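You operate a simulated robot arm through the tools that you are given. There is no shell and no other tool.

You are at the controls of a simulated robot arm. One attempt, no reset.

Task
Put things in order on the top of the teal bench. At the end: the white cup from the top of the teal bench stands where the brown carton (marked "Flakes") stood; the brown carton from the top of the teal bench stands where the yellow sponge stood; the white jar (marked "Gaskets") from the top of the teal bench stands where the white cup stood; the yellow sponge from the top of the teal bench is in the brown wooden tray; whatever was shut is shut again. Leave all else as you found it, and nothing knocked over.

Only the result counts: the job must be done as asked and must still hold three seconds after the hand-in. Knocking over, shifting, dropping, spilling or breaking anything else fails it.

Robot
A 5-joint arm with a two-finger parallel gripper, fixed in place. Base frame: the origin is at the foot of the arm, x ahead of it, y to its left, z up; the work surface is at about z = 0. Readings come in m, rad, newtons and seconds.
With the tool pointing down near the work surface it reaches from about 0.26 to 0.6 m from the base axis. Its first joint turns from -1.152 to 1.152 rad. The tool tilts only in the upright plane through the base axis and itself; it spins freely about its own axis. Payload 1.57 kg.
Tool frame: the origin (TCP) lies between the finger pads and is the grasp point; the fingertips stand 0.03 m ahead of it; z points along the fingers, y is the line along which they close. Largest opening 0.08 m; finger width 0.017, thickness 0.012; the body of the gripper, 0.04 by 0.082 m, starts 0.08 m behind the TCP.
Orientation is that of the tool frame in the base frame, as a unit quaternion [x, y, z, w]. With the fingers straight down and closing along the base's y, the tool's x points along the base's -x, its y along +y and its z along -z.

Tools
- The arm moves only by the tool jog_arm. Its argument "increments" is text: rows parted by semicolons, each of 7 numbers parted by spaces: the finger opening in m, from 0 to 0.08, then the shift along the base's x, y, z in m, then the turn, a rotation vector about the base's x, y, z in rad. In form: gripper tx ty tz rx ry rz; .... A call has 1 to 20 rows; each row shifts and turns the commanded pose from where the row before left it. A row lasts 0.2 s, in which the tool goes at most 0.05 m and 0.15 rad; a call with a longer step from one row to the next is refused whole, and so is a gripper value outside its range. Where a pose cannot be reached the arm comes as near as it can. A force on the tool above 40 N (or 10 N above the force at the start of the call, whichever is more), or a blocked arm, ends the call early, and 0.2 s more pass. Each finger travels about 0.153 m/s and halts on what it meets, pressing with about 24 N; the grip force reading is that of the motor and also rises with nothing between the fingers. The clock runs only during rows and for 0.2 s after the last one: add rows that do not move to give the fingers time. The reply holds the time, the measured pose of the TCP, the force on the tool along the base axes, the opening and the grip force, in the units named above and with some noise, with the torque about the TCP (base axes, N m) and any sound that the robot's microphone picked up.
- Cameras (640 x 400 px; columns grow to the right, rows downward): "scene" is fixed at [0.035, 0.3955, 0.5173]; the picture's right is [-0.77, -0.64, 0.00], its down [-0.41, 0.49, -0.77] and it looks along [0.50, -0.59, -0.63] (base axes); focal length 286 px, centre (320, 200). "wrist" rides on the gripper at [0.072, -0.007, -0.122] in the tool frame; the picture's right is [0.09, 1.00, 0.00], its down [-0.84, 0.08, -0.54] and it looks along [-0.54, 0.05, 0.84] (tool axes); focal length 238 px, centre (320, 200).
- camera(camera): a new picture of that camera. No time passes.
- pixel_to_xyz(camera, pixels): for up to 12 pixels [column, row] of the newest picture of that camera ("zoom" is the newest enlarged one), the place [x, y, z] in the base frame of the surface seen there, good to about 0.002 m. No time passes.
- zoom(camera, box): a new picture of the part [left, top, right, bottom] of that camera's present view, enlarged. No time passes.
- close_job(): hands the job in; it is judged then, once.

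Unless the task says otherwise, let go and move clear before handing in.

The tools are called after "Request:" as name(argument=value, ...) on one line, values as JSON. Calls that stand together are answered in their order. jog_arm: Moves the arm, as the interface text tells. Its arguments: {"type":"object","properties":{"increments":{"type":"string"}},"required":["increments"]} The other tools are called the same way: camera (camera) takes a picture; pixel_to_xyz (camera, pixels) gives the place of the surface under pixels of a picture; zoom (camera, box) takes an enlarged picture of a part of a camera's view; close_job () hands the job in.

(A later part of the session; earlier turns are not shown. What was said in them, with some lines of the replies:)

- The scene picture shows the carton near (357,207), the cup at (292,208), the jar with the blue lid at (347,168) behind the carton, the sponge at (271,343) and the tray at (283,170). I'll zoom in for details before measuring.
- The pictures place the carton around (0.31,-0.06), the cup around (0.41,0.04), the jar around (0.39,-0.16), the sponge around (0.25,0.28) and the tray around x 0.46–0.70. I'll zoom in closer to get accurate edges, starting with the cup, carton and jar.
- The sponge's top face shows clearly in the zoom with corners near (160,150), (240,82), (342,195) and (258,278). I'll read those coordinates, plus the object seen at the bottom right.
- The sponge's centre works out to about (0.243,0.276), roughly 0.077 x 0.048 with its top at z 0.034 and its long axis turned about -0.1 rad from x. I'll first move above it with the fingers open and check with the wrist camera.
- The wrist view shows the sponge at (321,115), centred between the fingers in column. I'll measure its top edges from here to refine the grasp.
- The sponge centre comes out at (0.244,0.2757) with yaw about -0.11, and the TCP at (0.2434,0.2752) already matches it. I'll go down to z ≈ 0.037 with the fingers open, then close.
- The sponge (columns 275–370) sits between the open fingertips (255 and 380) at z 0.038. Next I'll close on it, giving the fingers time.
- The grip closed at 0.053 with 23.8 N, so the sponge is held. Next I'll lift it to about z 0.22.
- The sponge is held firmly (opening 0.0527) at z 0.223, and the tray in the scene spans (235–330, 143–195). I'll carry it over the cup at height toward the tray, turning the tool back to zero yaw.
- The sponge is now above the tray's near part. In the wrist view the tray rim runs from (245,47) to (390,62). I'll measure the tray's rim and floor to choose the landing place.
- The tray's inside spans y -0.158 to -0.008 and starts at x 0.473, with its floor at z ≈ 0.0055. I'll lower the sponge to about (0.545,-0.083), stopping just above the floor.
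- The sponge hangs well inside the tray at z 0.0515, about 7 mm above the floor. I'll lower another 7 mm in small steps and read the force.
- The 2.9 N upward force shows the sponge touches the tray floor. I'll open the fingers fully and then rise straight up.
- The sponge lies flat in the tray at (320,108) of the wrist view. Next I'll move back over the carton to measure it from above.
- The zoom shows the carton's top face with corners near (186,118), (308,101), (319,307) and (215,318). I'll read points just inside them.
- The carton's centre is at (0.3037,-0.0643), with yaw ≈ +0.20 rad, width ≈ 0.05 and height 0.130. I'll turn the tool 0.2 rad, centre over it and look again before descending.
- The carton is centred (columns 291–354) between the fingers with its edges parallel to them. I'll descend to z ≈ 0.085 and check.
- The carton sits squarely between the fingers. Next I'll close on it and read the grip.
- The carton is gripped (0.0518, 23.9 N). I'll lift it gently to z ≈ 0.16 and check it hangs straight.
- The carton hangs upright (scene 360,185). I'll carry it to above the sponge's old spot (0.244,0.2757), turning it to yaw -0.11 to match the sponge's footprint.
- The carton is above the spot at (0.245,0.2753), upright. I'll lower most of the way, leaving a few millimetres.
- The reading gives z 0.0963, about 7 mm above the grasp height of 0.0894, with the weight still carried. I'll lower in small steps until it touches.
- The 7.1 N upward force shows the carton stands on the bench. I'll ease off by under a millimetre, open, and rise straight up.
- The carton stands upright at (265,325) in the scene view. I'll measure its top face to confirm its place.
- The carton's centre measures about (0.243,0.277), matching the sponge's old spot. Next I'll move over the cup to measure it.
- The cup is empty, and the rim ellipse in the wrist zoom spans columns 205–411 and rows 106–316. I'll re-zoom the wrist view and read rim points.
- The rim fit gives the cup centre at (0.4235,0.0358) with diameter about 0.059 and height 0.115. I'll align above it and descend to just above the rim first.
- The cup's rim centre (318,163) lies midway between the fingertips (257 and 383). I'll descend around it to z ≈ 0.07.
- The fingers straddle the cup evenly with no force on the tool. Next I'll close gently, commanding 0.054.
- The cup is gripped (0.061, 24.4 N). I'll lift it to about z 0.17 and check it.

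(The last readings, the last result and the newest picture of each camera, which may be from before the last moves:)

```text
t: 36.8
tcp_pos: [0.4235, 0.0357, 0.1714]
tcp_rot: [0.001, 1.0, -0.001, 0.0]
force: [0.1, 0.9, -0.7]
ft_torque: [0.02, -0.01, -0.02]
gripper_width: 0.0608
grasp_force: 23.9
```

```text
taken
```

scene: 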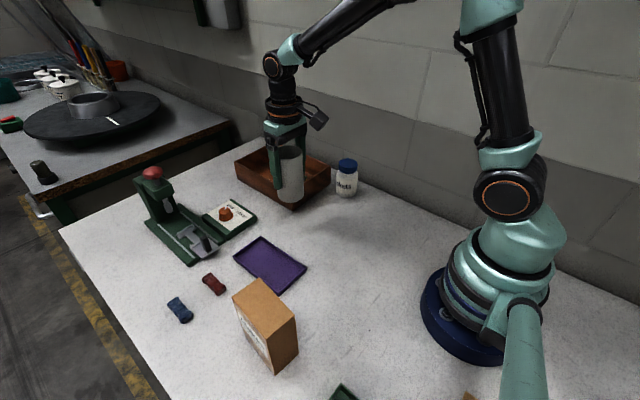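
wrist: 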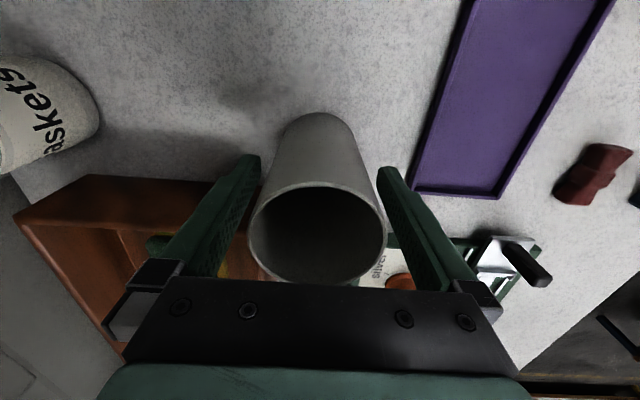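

The cup hangs upright, clear of the tray. I'll carry it to above the carton's old spot (0.3037,-0.0643).

Request:
jog_arm(increments="0.054 -0.01 -0.0083 0 0 0 0;0.054 -0.02 -0.0167 0 0 0 0;0.054 -0.02 -0.0167 0 0 0 0;0.054 -0.02 -0.0167 0 0 0 0;0.054 -0.02 -0.0167 0 0 0 0;0.054 -0.02 -0.0167 0 0 0 0;0.054 -0.0098 -0.0082 0 0 0 0;0.054 0 0 0 0 0 0;0.054 0 0 0 0 0 0")

Request:
camera(camera="scene")

Request:
camera(camera="wrist")

```text
t: 38.8
tcp_pos: [0.3027, -0.0638, 0.1706]
tcp_rot: [0.002, 1.0, 0.0, 0.0]
force: [0.6, 0.3, -1.2]
ft_torque: [0.0, -0.02, 0.04]
gripper_width: 0.0609
grasp_force: 23.8
```

```text
taken
```

scene: 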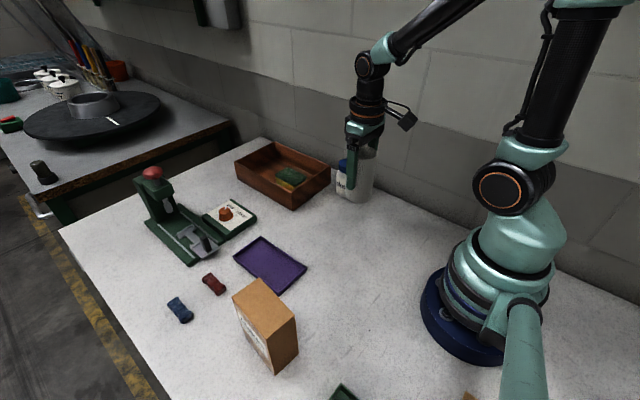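

```text
taken
```

wrist: 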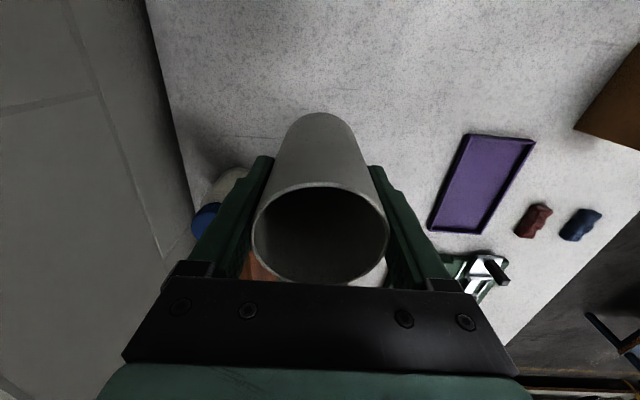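

The cup is above (0.3027,-0.0638) and upright; the grasp height was 0.0712. I'll lower to about 5 mm above that.

Request:
jog_arm(increments="0.054 0.0005 0 -0.03 0 0 0;0.054 0 0 -0.03 0 0 0;0.054 0 0 -0.02 0 0 0;0.054 0 0 -0.012 0 0 0;0.054 0 0 0 0 0 0;0.054 0 0 0 0 0 0")

```text
t: 40.2
tcp_pos: [0.3037, -0.0643, 0.0802]
tcp_rot: [0.001, 1.0, 0.0, 0.0]
force: [-0.7, -0.5, -0.9]
ft_torque: [0.01, -0.01, 0.0]
gripper_width: 0.0612
grasp_force: 23.7
```

The reading is z 0.0802, so about 9 mm remain. I'll lower in small steps until the force shows contact.

Request:
jog_arm(increments="0.054 0 0 -0.004 0 0 0;0.054 0 0 -0.003 0 0 0;0.054 0 0 -0.0015 0 0 0;0.054 0 0 0 0 0 0;0.054 0 0 0 0 0 0")

```text
t: 41.4
tcp_pos: [0.3042, -0.0633, 0.0703]
tcp_rot: [0.002, 1.0, -0.001, 0.0]
force: [-3.6, 0.1, 14.2]
ft_torque: [0.1, 0.21, -0.07]
gripper_width: 0.0608
grasp_force: 24.2
```

A 14 N upward force shows firm contact, slightly pressed. I'll ease up about 1 mm and read the force before opening.

Request:
jog_arm(increments="0.054 0 0 0.001 0 0 0;0.054 0 0 0 0 0 0;0.054 0 0 0 0 0 0")

```text
t: 42.2
tcp_pos: [0.3043, -0.0639, 0.0709]
tcp_rot: [0.002, 1.0, -0.001, -0.001]
force: [0.3, 0.2, -0.7]
ft_torque: [0.02, 0.04, -0.01]
gripper_width: 0.061
grasp_force: 23.8
```

The load is now only the cup's own weight, resting just at the surface. I'll open the fingers and rise straight up.

Request:
jog_arm(increments="0.054 0 0 -0.0004 0 0 0;0.07 0 0 0 0 0 0;0.08 0 0 0 0 0 0;0.08 0 0 0 0 0 0;0.08 0 0 0.01 0 0 0;0.08 0 0 0.03 0 0 0;0.08 0 0 0.04 0 0 0;0.08 0 0 0.04 0 0 0;0.08 0 0 0.04 0 0 0;0.08 0 0 0.03 0 0 0;0.08 0 0 0 0 0 0")

Request:
camera(camera="wrist")

Request:
camera(camera="scene")

```text
t: 44.6
tcp_pos: [0.3039, -0.0637, 0.2612]
tcp_rot: [0.001, 1.0, 0.0, 0.0]
force: [-1.1, -0.4, -0.3]
ft_torque: [-0.01, 0.01, -0.01]
gripper_width: 0.0801
grasp_force: 0.1
```

```text
taken
```

wrist: 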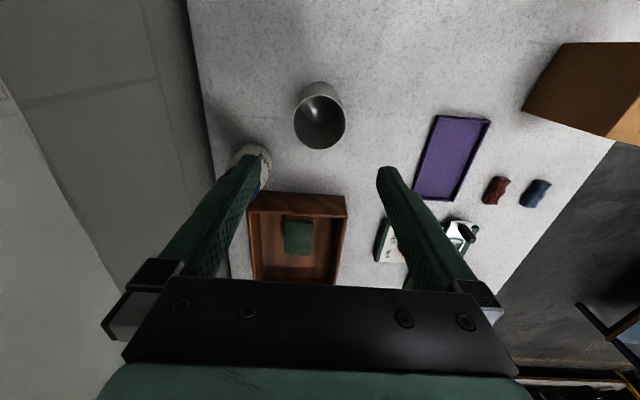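

```text
taken
```

scene: 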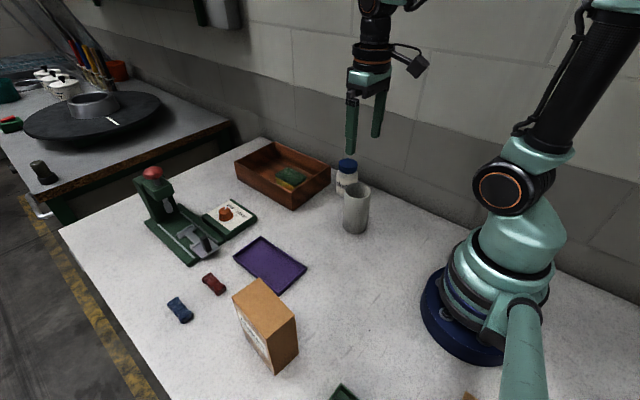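

The cup stands at (356,208) in the scene view, where the carton was. Next I'll move over the jar to measure it.

Request:
jog_arm(increments="0.08 0.0172 -0.0192 0.002 0 0 0;0.08 0.0172 -0.0192 0.002 0 0 0;0.08 0.0172 -0.0192 0.002 0 0 0;0.08 0.0172 -0.0192 0.002 0 0 0;0.08 0.0172 -0.0192 0.002 0 0 0;0.08 0 0 0 0 0 0")

Request:
camera(camera="wrist")

Request:
zoom(camera="wrist", box=[270, 60, 370, 160])

Request:
zoom(camera="scene", box=[310, 145, 390, 245])

```text
t: 46.0
tcp_pos: [0.3898, -0.1596, 0.2712]
tcp_rot: [0.0, 1.0, 0.0, 0.0]
force: [-0.3, 0.7, -0.2]
ft_torque: [0.02, -0.01, 0.01]
gripper_width: 0.0801
grasp_force: 0.1
```

```text
taken
```

wrist: 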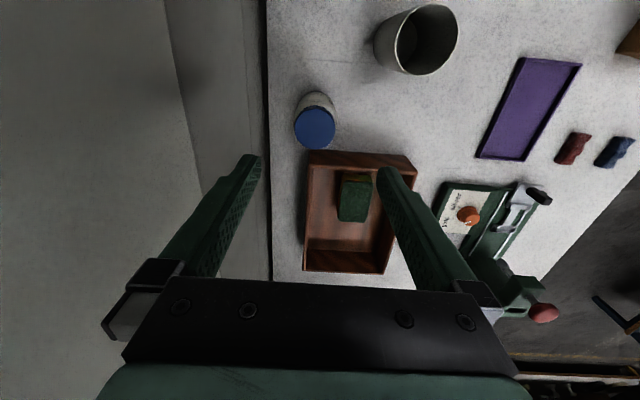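

```text
4.00 times, centred on (320, 110) of wrist
```

zoom: 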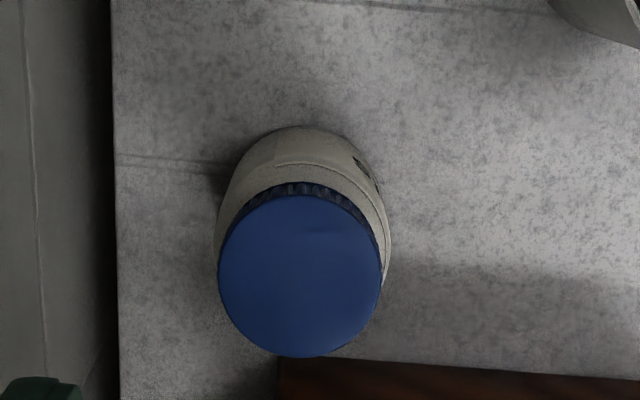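

```text
4.00 times, centred on (350, 195) of scene
```

zoom: 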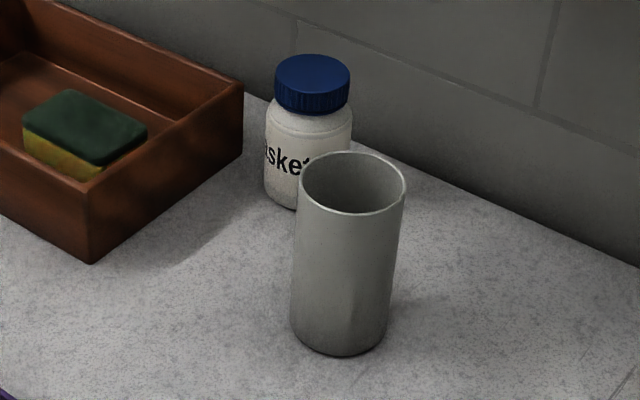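

The jar's lid ellipse in the wrist view spans roughly columns 294–335 and rows 108–149. I'll read points around it and on the body.

Request:
pixel_to_xyz(camera="wrist", pixels=[[295.5, 128], [334.5, 128], [315, 110], [315, 148], [302, 114], [329, 114], [302, 143], [328, 143], [315, 128], [296, 110], [336, 115], [314, 94]])

Request:
pixel_to_xyz(camera="zoom", pixels=[[268, 170], [280, 190], [290, 200], [280, 120], [340, 120], [312, 70], [312, 130], [349, 140], [280, 80], [345, 80], [270, 130]])

```text
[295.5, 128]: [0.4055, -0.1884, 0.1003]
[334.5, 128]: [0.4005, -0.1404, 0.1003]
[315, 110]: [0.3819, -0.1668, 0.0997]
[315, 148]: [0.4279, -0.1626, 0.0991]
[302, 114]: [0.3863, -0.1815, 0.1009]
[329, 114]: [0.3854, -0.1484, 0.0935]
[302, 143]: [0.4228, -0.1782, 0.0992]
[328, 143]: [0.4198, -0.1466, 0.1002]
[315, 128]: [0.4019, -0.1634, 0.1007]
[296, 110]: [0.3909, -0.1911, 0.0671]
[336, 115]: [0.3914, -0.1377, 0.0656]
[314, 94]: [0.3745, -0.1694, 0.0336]
```

```text
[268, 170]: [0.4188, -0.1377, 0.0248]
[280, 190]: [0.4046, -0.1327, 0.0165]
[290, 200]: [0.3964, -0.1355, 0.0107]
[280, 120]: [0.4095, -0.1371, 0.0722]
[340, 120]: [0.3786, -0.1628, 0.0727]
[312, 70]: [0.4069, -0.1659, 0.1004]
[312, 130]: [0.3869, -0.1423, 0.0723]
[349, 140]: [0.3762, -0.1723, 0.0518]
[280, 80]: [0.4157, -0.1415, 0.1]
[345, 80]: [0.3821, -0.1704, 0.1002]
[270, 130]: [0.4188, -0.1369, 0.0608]
```

The jar's axis is at about (0.404,-0.164), with body diameter about 0.06, lid diameter about 0.048 and top at z 0.100. I'll align above it and descend to just above the lid.

Request:
jog_arm(increments="0.08 0.0142 -0.0044 -0.02 0 0 0;0.08 0 0 -0.04 0 0 0;0.08 0 0 -0.04 0 0 0;0.08 0 0 -0.02 0 0 0;0.08 0 0 0 0 0 0;0.08 0 0 0 0 0 0")

Request:
camera(camera="wrist")

Request:
camera(camera="scene")

```text
t: 47.4
tcp_pos: [0.4046, -0.1624, 0.152]
tcp_rot: [0.001, 1.0, 0.001, 0.0]
force: [1.1, 0.3, 0.1]
ft_torque: [-0.01, 0.01, 0.03]
gripper_width: 0.0802
grasp_force: 0.2
```

```text
taken
```

wrist: 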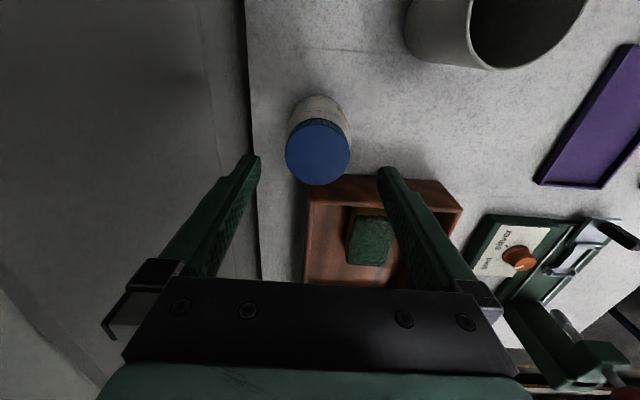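

```text
taken
```

scene: 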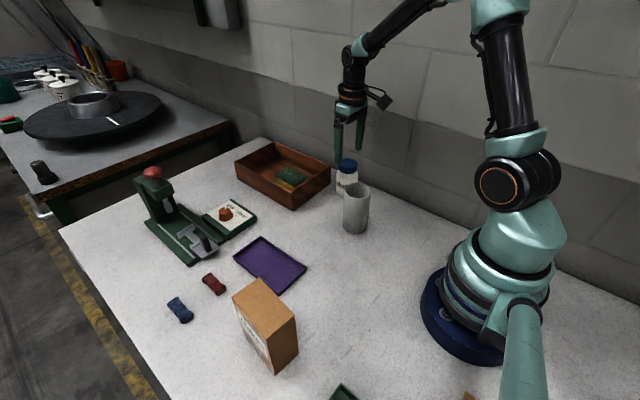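

The lid centre (318,152) lies midway between the fingertips. I'll descend around the jar to z ≈ 0.048.

Request:
jog_arm(increments="0.08 0 -0.0005 -0.025 0 0 0;0.08 0 0 -0.025 0 0 0;0.08 0 0 -0.025 0 0 0;0.08 0 0 -0.02 0 0 0;0.08 0 0 -0.008 0 0 0;0.08 0 0 0 0 0 0")

Request:
camera(camera="wrist")

```text
t: 48.8
tcp_pos: [0.4046, -0.1641, 0.047]
tcp_rot: [0.001, 1.0, 0.001, 0.0]
force: [0.1, 0.5, 0.4]
ft_torque: [-0.02, 0.05, -0.02]
gripper_width: 0.0797
grasp_force: 0.0
```

```text
taken
```

wrist: 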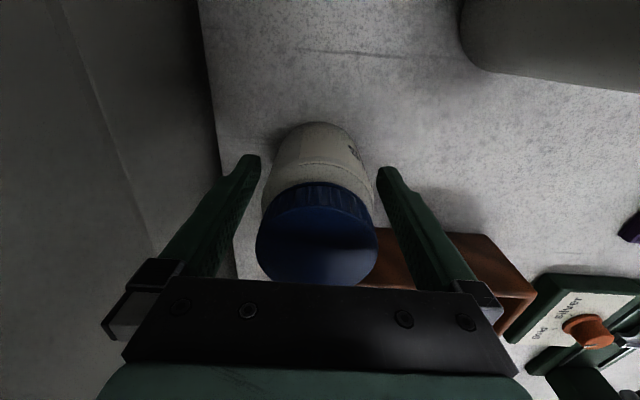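

The fingers straddle the jar's body evenly with no contact force. Next I'll close on it.

Request:
jog_arm(increments="0.065 0 0 0 0 0 0;0.05 0 0 0 0 0 0;0.05 0 0 0 0 0 0;0.05 0 0 0 0 0 0")

```text
t: 49.8
tcp_pos: [0.4041, -0.1631, 0.0477]
tcp_rot: [0.001, 1.0, 0.0, 0.0]
force: [0.6, -0.4, 0.2]
ft_torque: [0.06, -0.06, -0.01]
gripper_width: 0.0592
grasp_force: 23.9
```

The jar's body is gripped (0.0592, 23.9 N) at z ≈ 0.0475. I'll lift it slowly to z ≈ 0.2 and check.

Request:
jog_arm(increments="0.05 0 0 0.004 0 0 0;0.05 0 0 0.01 0 0 0;0.05 0 0 0.02 0 0 0;0.05 0 0 0.03 0 0 0;0.05 0 0 0.03 0 0 0;0.05 0 0 0.03 0 0 0;0.05 0 0 0.02 0 0 0;0.05 0 0 0 0 0 0")

Request:
camera(camera="scene")

Request:
camera(camera="wrist")

```text
t: 51.6
tcp_pos: [0.404, -0.166, 0.193]
tcp_rot: [0.002, 1.0, 0.0, 0.0]
force: [-0.4, 0.0, -2.4]
ft_torque: [-0.02, 0.02, 0.01]
gripper_width: 0.0591
grasp_force: 24.1
```

```text
taken
```

scene: 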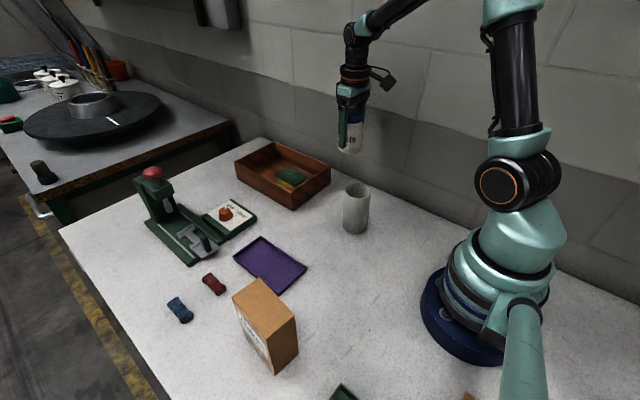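

```text
taken
```

wrist: 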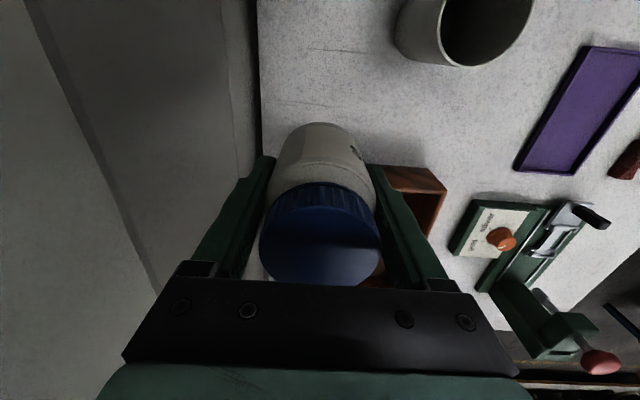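

The jar is lifted upright and clear. I'll carry it across to above the cup's old spot (0.4235,0.0358).

Request:
jog_arm(increments="0.05 0.0012 0.0126 0 0 0 0;0.05 0.0024 0.0252 0 0 0 0;0.05 0.0024 0.0252 0 0 0 0;0.05 0.0024 0.0252 0 0 0 0;0.05 0.0024 0.0252 0 0 0 0;0.05 0.0024 0.0252 0 0 0 0;0.05 0.0024 0.0252 0 0 0 0;0.05 0.0024 0.0252 0 0 0 0;0.05 0.0014 0.0108 0 0 0 0;0.05 0 0 0 0 0 0;0.05 0 0 0 0 0 0")

Request:
camera(camera="scene")

Request:
camera(camera="wrist")

```text
t: 54.0
tcp_pos: [0.4237, 0.0342, 0.1919]
tcp_rot: [0.001, 1.0, 0.0, 0.0]
force: [0.4, -0.8, -3.1]
ft_torque: [0.01, 0.03, -0.01]
gripper_width: 0.0587
grasp_force: 23.4
```

```text
taken
```

scene: 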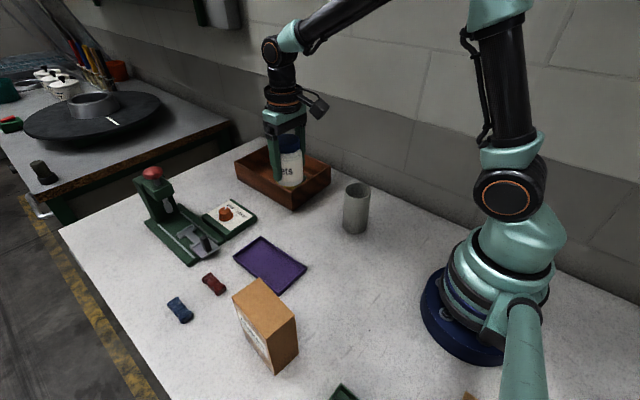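

```text
taken
```

wrist: 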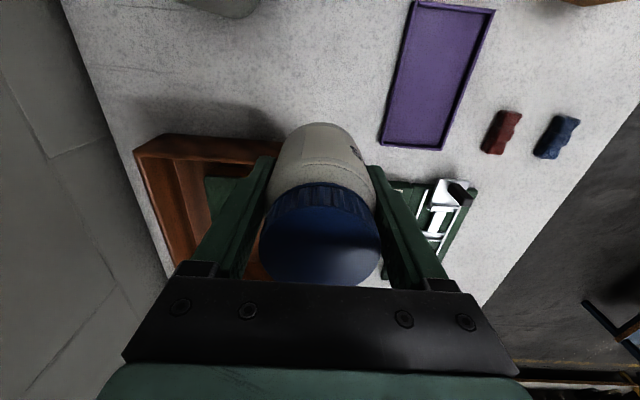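

The jar is over the spot at (0.4237,0.0342). Before lowering, I'll check the positions of the purple tray's corner and the knob box next to the landing place.

Request:
pixel_to_xyz(camera="wrist", pixels=[[380, 142], [384, 125], [395, 60], [441, 150], [400, 184], [393, 190], [280, 145], [230, 138]])

Request:
pixel_to_xyz(camera="scene", pixels=[[263, 238], [280, 247], [306, 266], [235, 256], [257, 214], [240, 230], [204, 215], [258, 222]])

```text
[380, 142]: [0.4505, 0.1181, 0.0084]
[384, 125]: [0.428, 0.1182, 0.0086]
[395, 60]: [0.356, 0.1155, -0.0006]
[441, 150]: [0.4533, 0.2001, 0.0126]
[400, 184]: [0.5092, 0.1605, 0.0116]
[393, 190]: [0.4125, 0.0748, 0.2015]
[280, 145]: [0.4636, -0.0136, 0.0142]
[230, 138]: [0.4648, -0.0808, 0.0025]
```

```text
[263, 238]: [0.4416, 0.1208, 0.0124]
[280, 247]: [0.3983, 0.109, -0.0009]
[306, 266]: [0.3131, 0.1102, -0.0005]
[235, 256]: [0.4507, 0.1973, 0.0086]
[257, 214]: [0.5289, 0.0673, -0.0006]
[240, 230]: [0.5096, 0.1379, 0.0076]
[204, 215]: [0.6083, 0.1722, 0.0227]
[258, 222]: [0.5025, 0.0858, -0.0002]
```

The purple tray begins at y ≈ 0.117 and the finger's outer edge will reach only 0.088, so the landing place is free. I'll lower the jar to about 6 mm above the bench.

Request:
jog_arm(increments="0.05 0 0.0012 -0.03 0 0 0;0.05 0 0 -0.035 0 0 0;0.05 0 0 -0.035 0 0 0;0.05 0 0 -0.025 0 0 0;0.05 0 0 -0.012 0 0 0;0.05 0 0 0 0 0 0;0.05 0 0 0 0 0 0")

```text
t: 55.6
tcp_pos: [0.4245, 0.0367, 0.0542]
tcp_rot: [0.002, 1.0, 0.0, 0.0]
force: [-0.9, 0.0, -1.7]
ft_torque: [0.0, -0.04, 0.02]
gripper_width: 0.059
grasp_force: 24.0
```

The reading is z 0.0542, about 6.5 mm above the grasp height of 0.0477. I'll lower in small steps to contact.

Request:
jog_arm(increments="0.05 0 0 -0.003 0 0 0;0.05 0 0 -0.002 0 0 0;0.05 0 0 -0.001 0 0 0;0.05 0 0 0 0 0 0;0.05 0 0 0 0 0 0")

```text
t: 56.8
tcp_pos: [0.4241, 0.0357, 0.0503]
tcp_rot: [0.002, 1.0, 0.0, 0.0]
force: [0.5, -0.2, -2.0]
ft_torque: [0.0, -0.01, -0.02]
gripper_width: 0.0593
grasp_force: 24.0
```

The jar's weight is still carried at z 0.050. I'll take two more small steps down.

Request:
jog_arm(increments="0.05 0 0 -0.001 0 0 0;0.05 0 0 -0.0008 0 0 0;0.05 0 0 0 0 0 0;0.05 0 0 0 0 0 0")

```text
t: 57.8
tcp_pos: [0.4241, 0.0365, 0.0475]
tcp_rot: [0.001, 1.0, 0.0, -0.001]
force: [-4.8, 0.0, 12.1]
ft_torque: [-0.02, 0.1, 0.03]
gripper_width: 0.0594
grasp_force: 24.1
```

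The 12 N upward force shows contact with some pressing. I'll ease up about 0.8 mm and read again.

Request:
jog_arm(increments="0.05 0 0 0.0007 0 0 0;0.05 0 0 0 0 0 0;0.05 0 0 0 0 0 0")

```text
t: 58.6
tcp_pos: [0.4237, 0.0369, 0.0481]
tcp_rot: [0.002, 1.0, 0.0, 0.0]
force: [0.8, -0.1, -0.6]
ft_torque: [0.02, -0.05, 0.01]
gripper_width: 0.0592
grasp_force: 23.8
```

The force is near zero (−0.6 N) with the jar's ~2 N weight mostly on the bench. I'll open and rise straight up.

Request:
jog_arm(increments="0.05 0 0 0 0 0 0;0.07 0 0 0 0 0 0;0.08 0 0 0 0 0 0;0.08 0 0 0 0 0 0;0.08 0 0 0.01 0 0 0;0.08 0 0 0.03 0 0 0;0.08 0 0 0.04 0 0 0;0.08 0 0 0.04 0 0 0;0.08 0 0 0.04 0 0 0;0.08 0 0 0.04 0 0 0;0.08 0 0 0.02 0 0 0;0.08 0 0 0 0 0 0")

Request:
camera(camera="wrist")

Request:
camera(camera="scene")

```text
t: 61.2
tcp_pos: [0.4245, 0.0367, 0.268]
tcp_rot: [0.002, 1.0, -0.001, 0.0]
force: [0.1, 0.3, -0.6]
ft_torque: [0.03, 0.01, 0.01]
gripper_width: 0.0799
grasp_force: 0.0
```

```text
taken
```

wrist: 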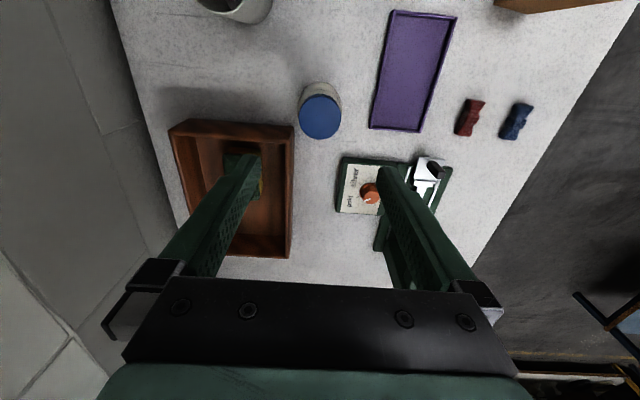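

```text
taken
```

scene: 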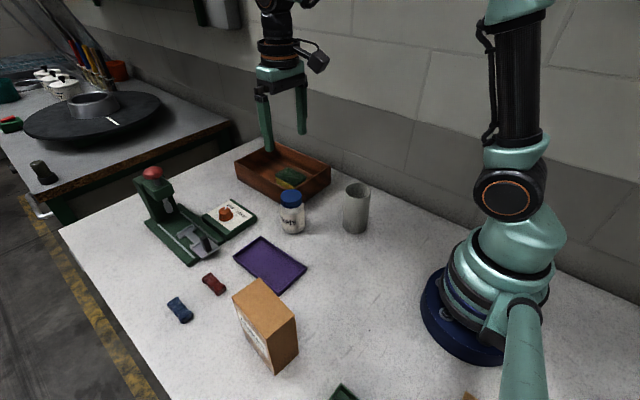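

The jar stands at (291,212), the cup at (356,208), the carton at (265,325) and the sponge in the tray at (290,176). I'll verify the final positions with measurements and a zoom.

Request:
zoom(camera="scene", box=[220, 130, 390, 260])

Request:
pixel_to_xyz(camera="wrist", pixels=[[301, 117], [338, 117], [320, 99], [320, 136], [320, 117]])

Request:
pixel_to_xyz(camera="scene", pixels=[[345, 215], [356, 215], [367, 215], [235, 299], [258, 282], [294, 317], [272, 336], [280, 330], [289, 170], [283, 183]])

```text
3.08 times, centred on (305, 195) of scene
```

zoom: 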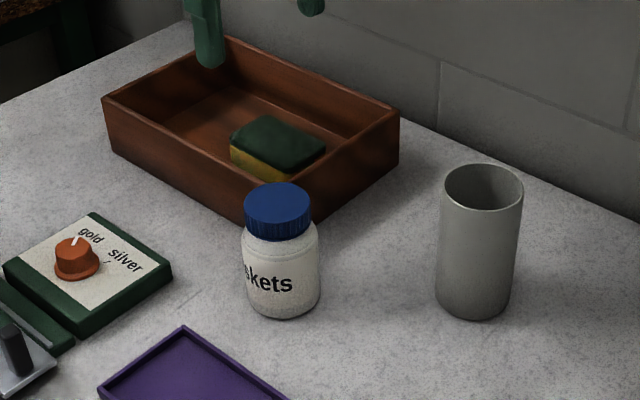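

```text
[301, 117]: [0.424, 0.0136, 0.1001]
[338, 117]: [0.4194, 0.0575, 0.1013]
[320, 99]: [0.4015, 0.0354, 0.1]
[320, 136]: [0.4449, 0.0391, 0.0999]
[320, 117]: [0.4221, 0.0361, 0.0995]
```

```text
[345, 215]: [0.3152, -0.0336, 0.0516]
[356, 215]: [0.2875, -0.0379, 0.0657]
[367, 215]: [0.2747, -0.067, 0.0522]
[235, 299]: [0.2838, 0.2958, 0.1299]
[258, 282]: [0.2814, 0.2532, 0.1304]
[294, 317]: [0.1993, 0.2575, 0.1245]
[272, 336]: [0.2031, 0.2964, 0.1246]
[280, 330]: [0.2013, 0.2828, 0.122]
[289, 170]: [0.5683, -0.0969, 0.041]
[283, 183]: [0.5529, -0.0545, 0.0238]
```

The measurements put the jar's axis at (0.423,0.036), the cup near (0.304,-0.064), the carton near (0.243,0.276) and the sponge flat in the tray. All are upright, the jar's lid is on, and the arm is clear, so I'm handing in.

Request:
close_job()

```text
The job is handed in.
```

All four things are in their new places on the teal bench, and I have handed the job in. I don't have the judge's verdict. My last pictures and readings before handing in showed:

| Thing | Where it is now | Measured centre (x, y in m) | Target centre (x, y in m) |
|---|---|---|---|
| Yellow sponge | Lying flat in the brown wooden tray | placed at about (0.545, -0.083) | anywhere in the tray |
| Brown carton ("Flakes") | Standing where the sponge stood | about (0.243, 0.277) | (0.244, 0.276) |
| White cup | Standing where the carton stood | about (0.304, -0.064) | (0.304, -0.064) |
| White jar ("Gaskets") | Standing where the cup stood | about (0.423, 0.036) | (0.4235, 0.0358) |

- **Upright and shut:** the carton, cup and jar all stood upright. The jar's lid stayed on throughout. I opened nothing, so there was nothing to shut again.
- **Rest of the bench:** nothing else looked moved or knocked over.
- **Carton angle:** I turned the carton to line up with the sponge's old angle, so it no longer faces the way it did at the start.
- **Arm:** the gripper is empty and open, with its fingertips about 0.14 m above the jar.
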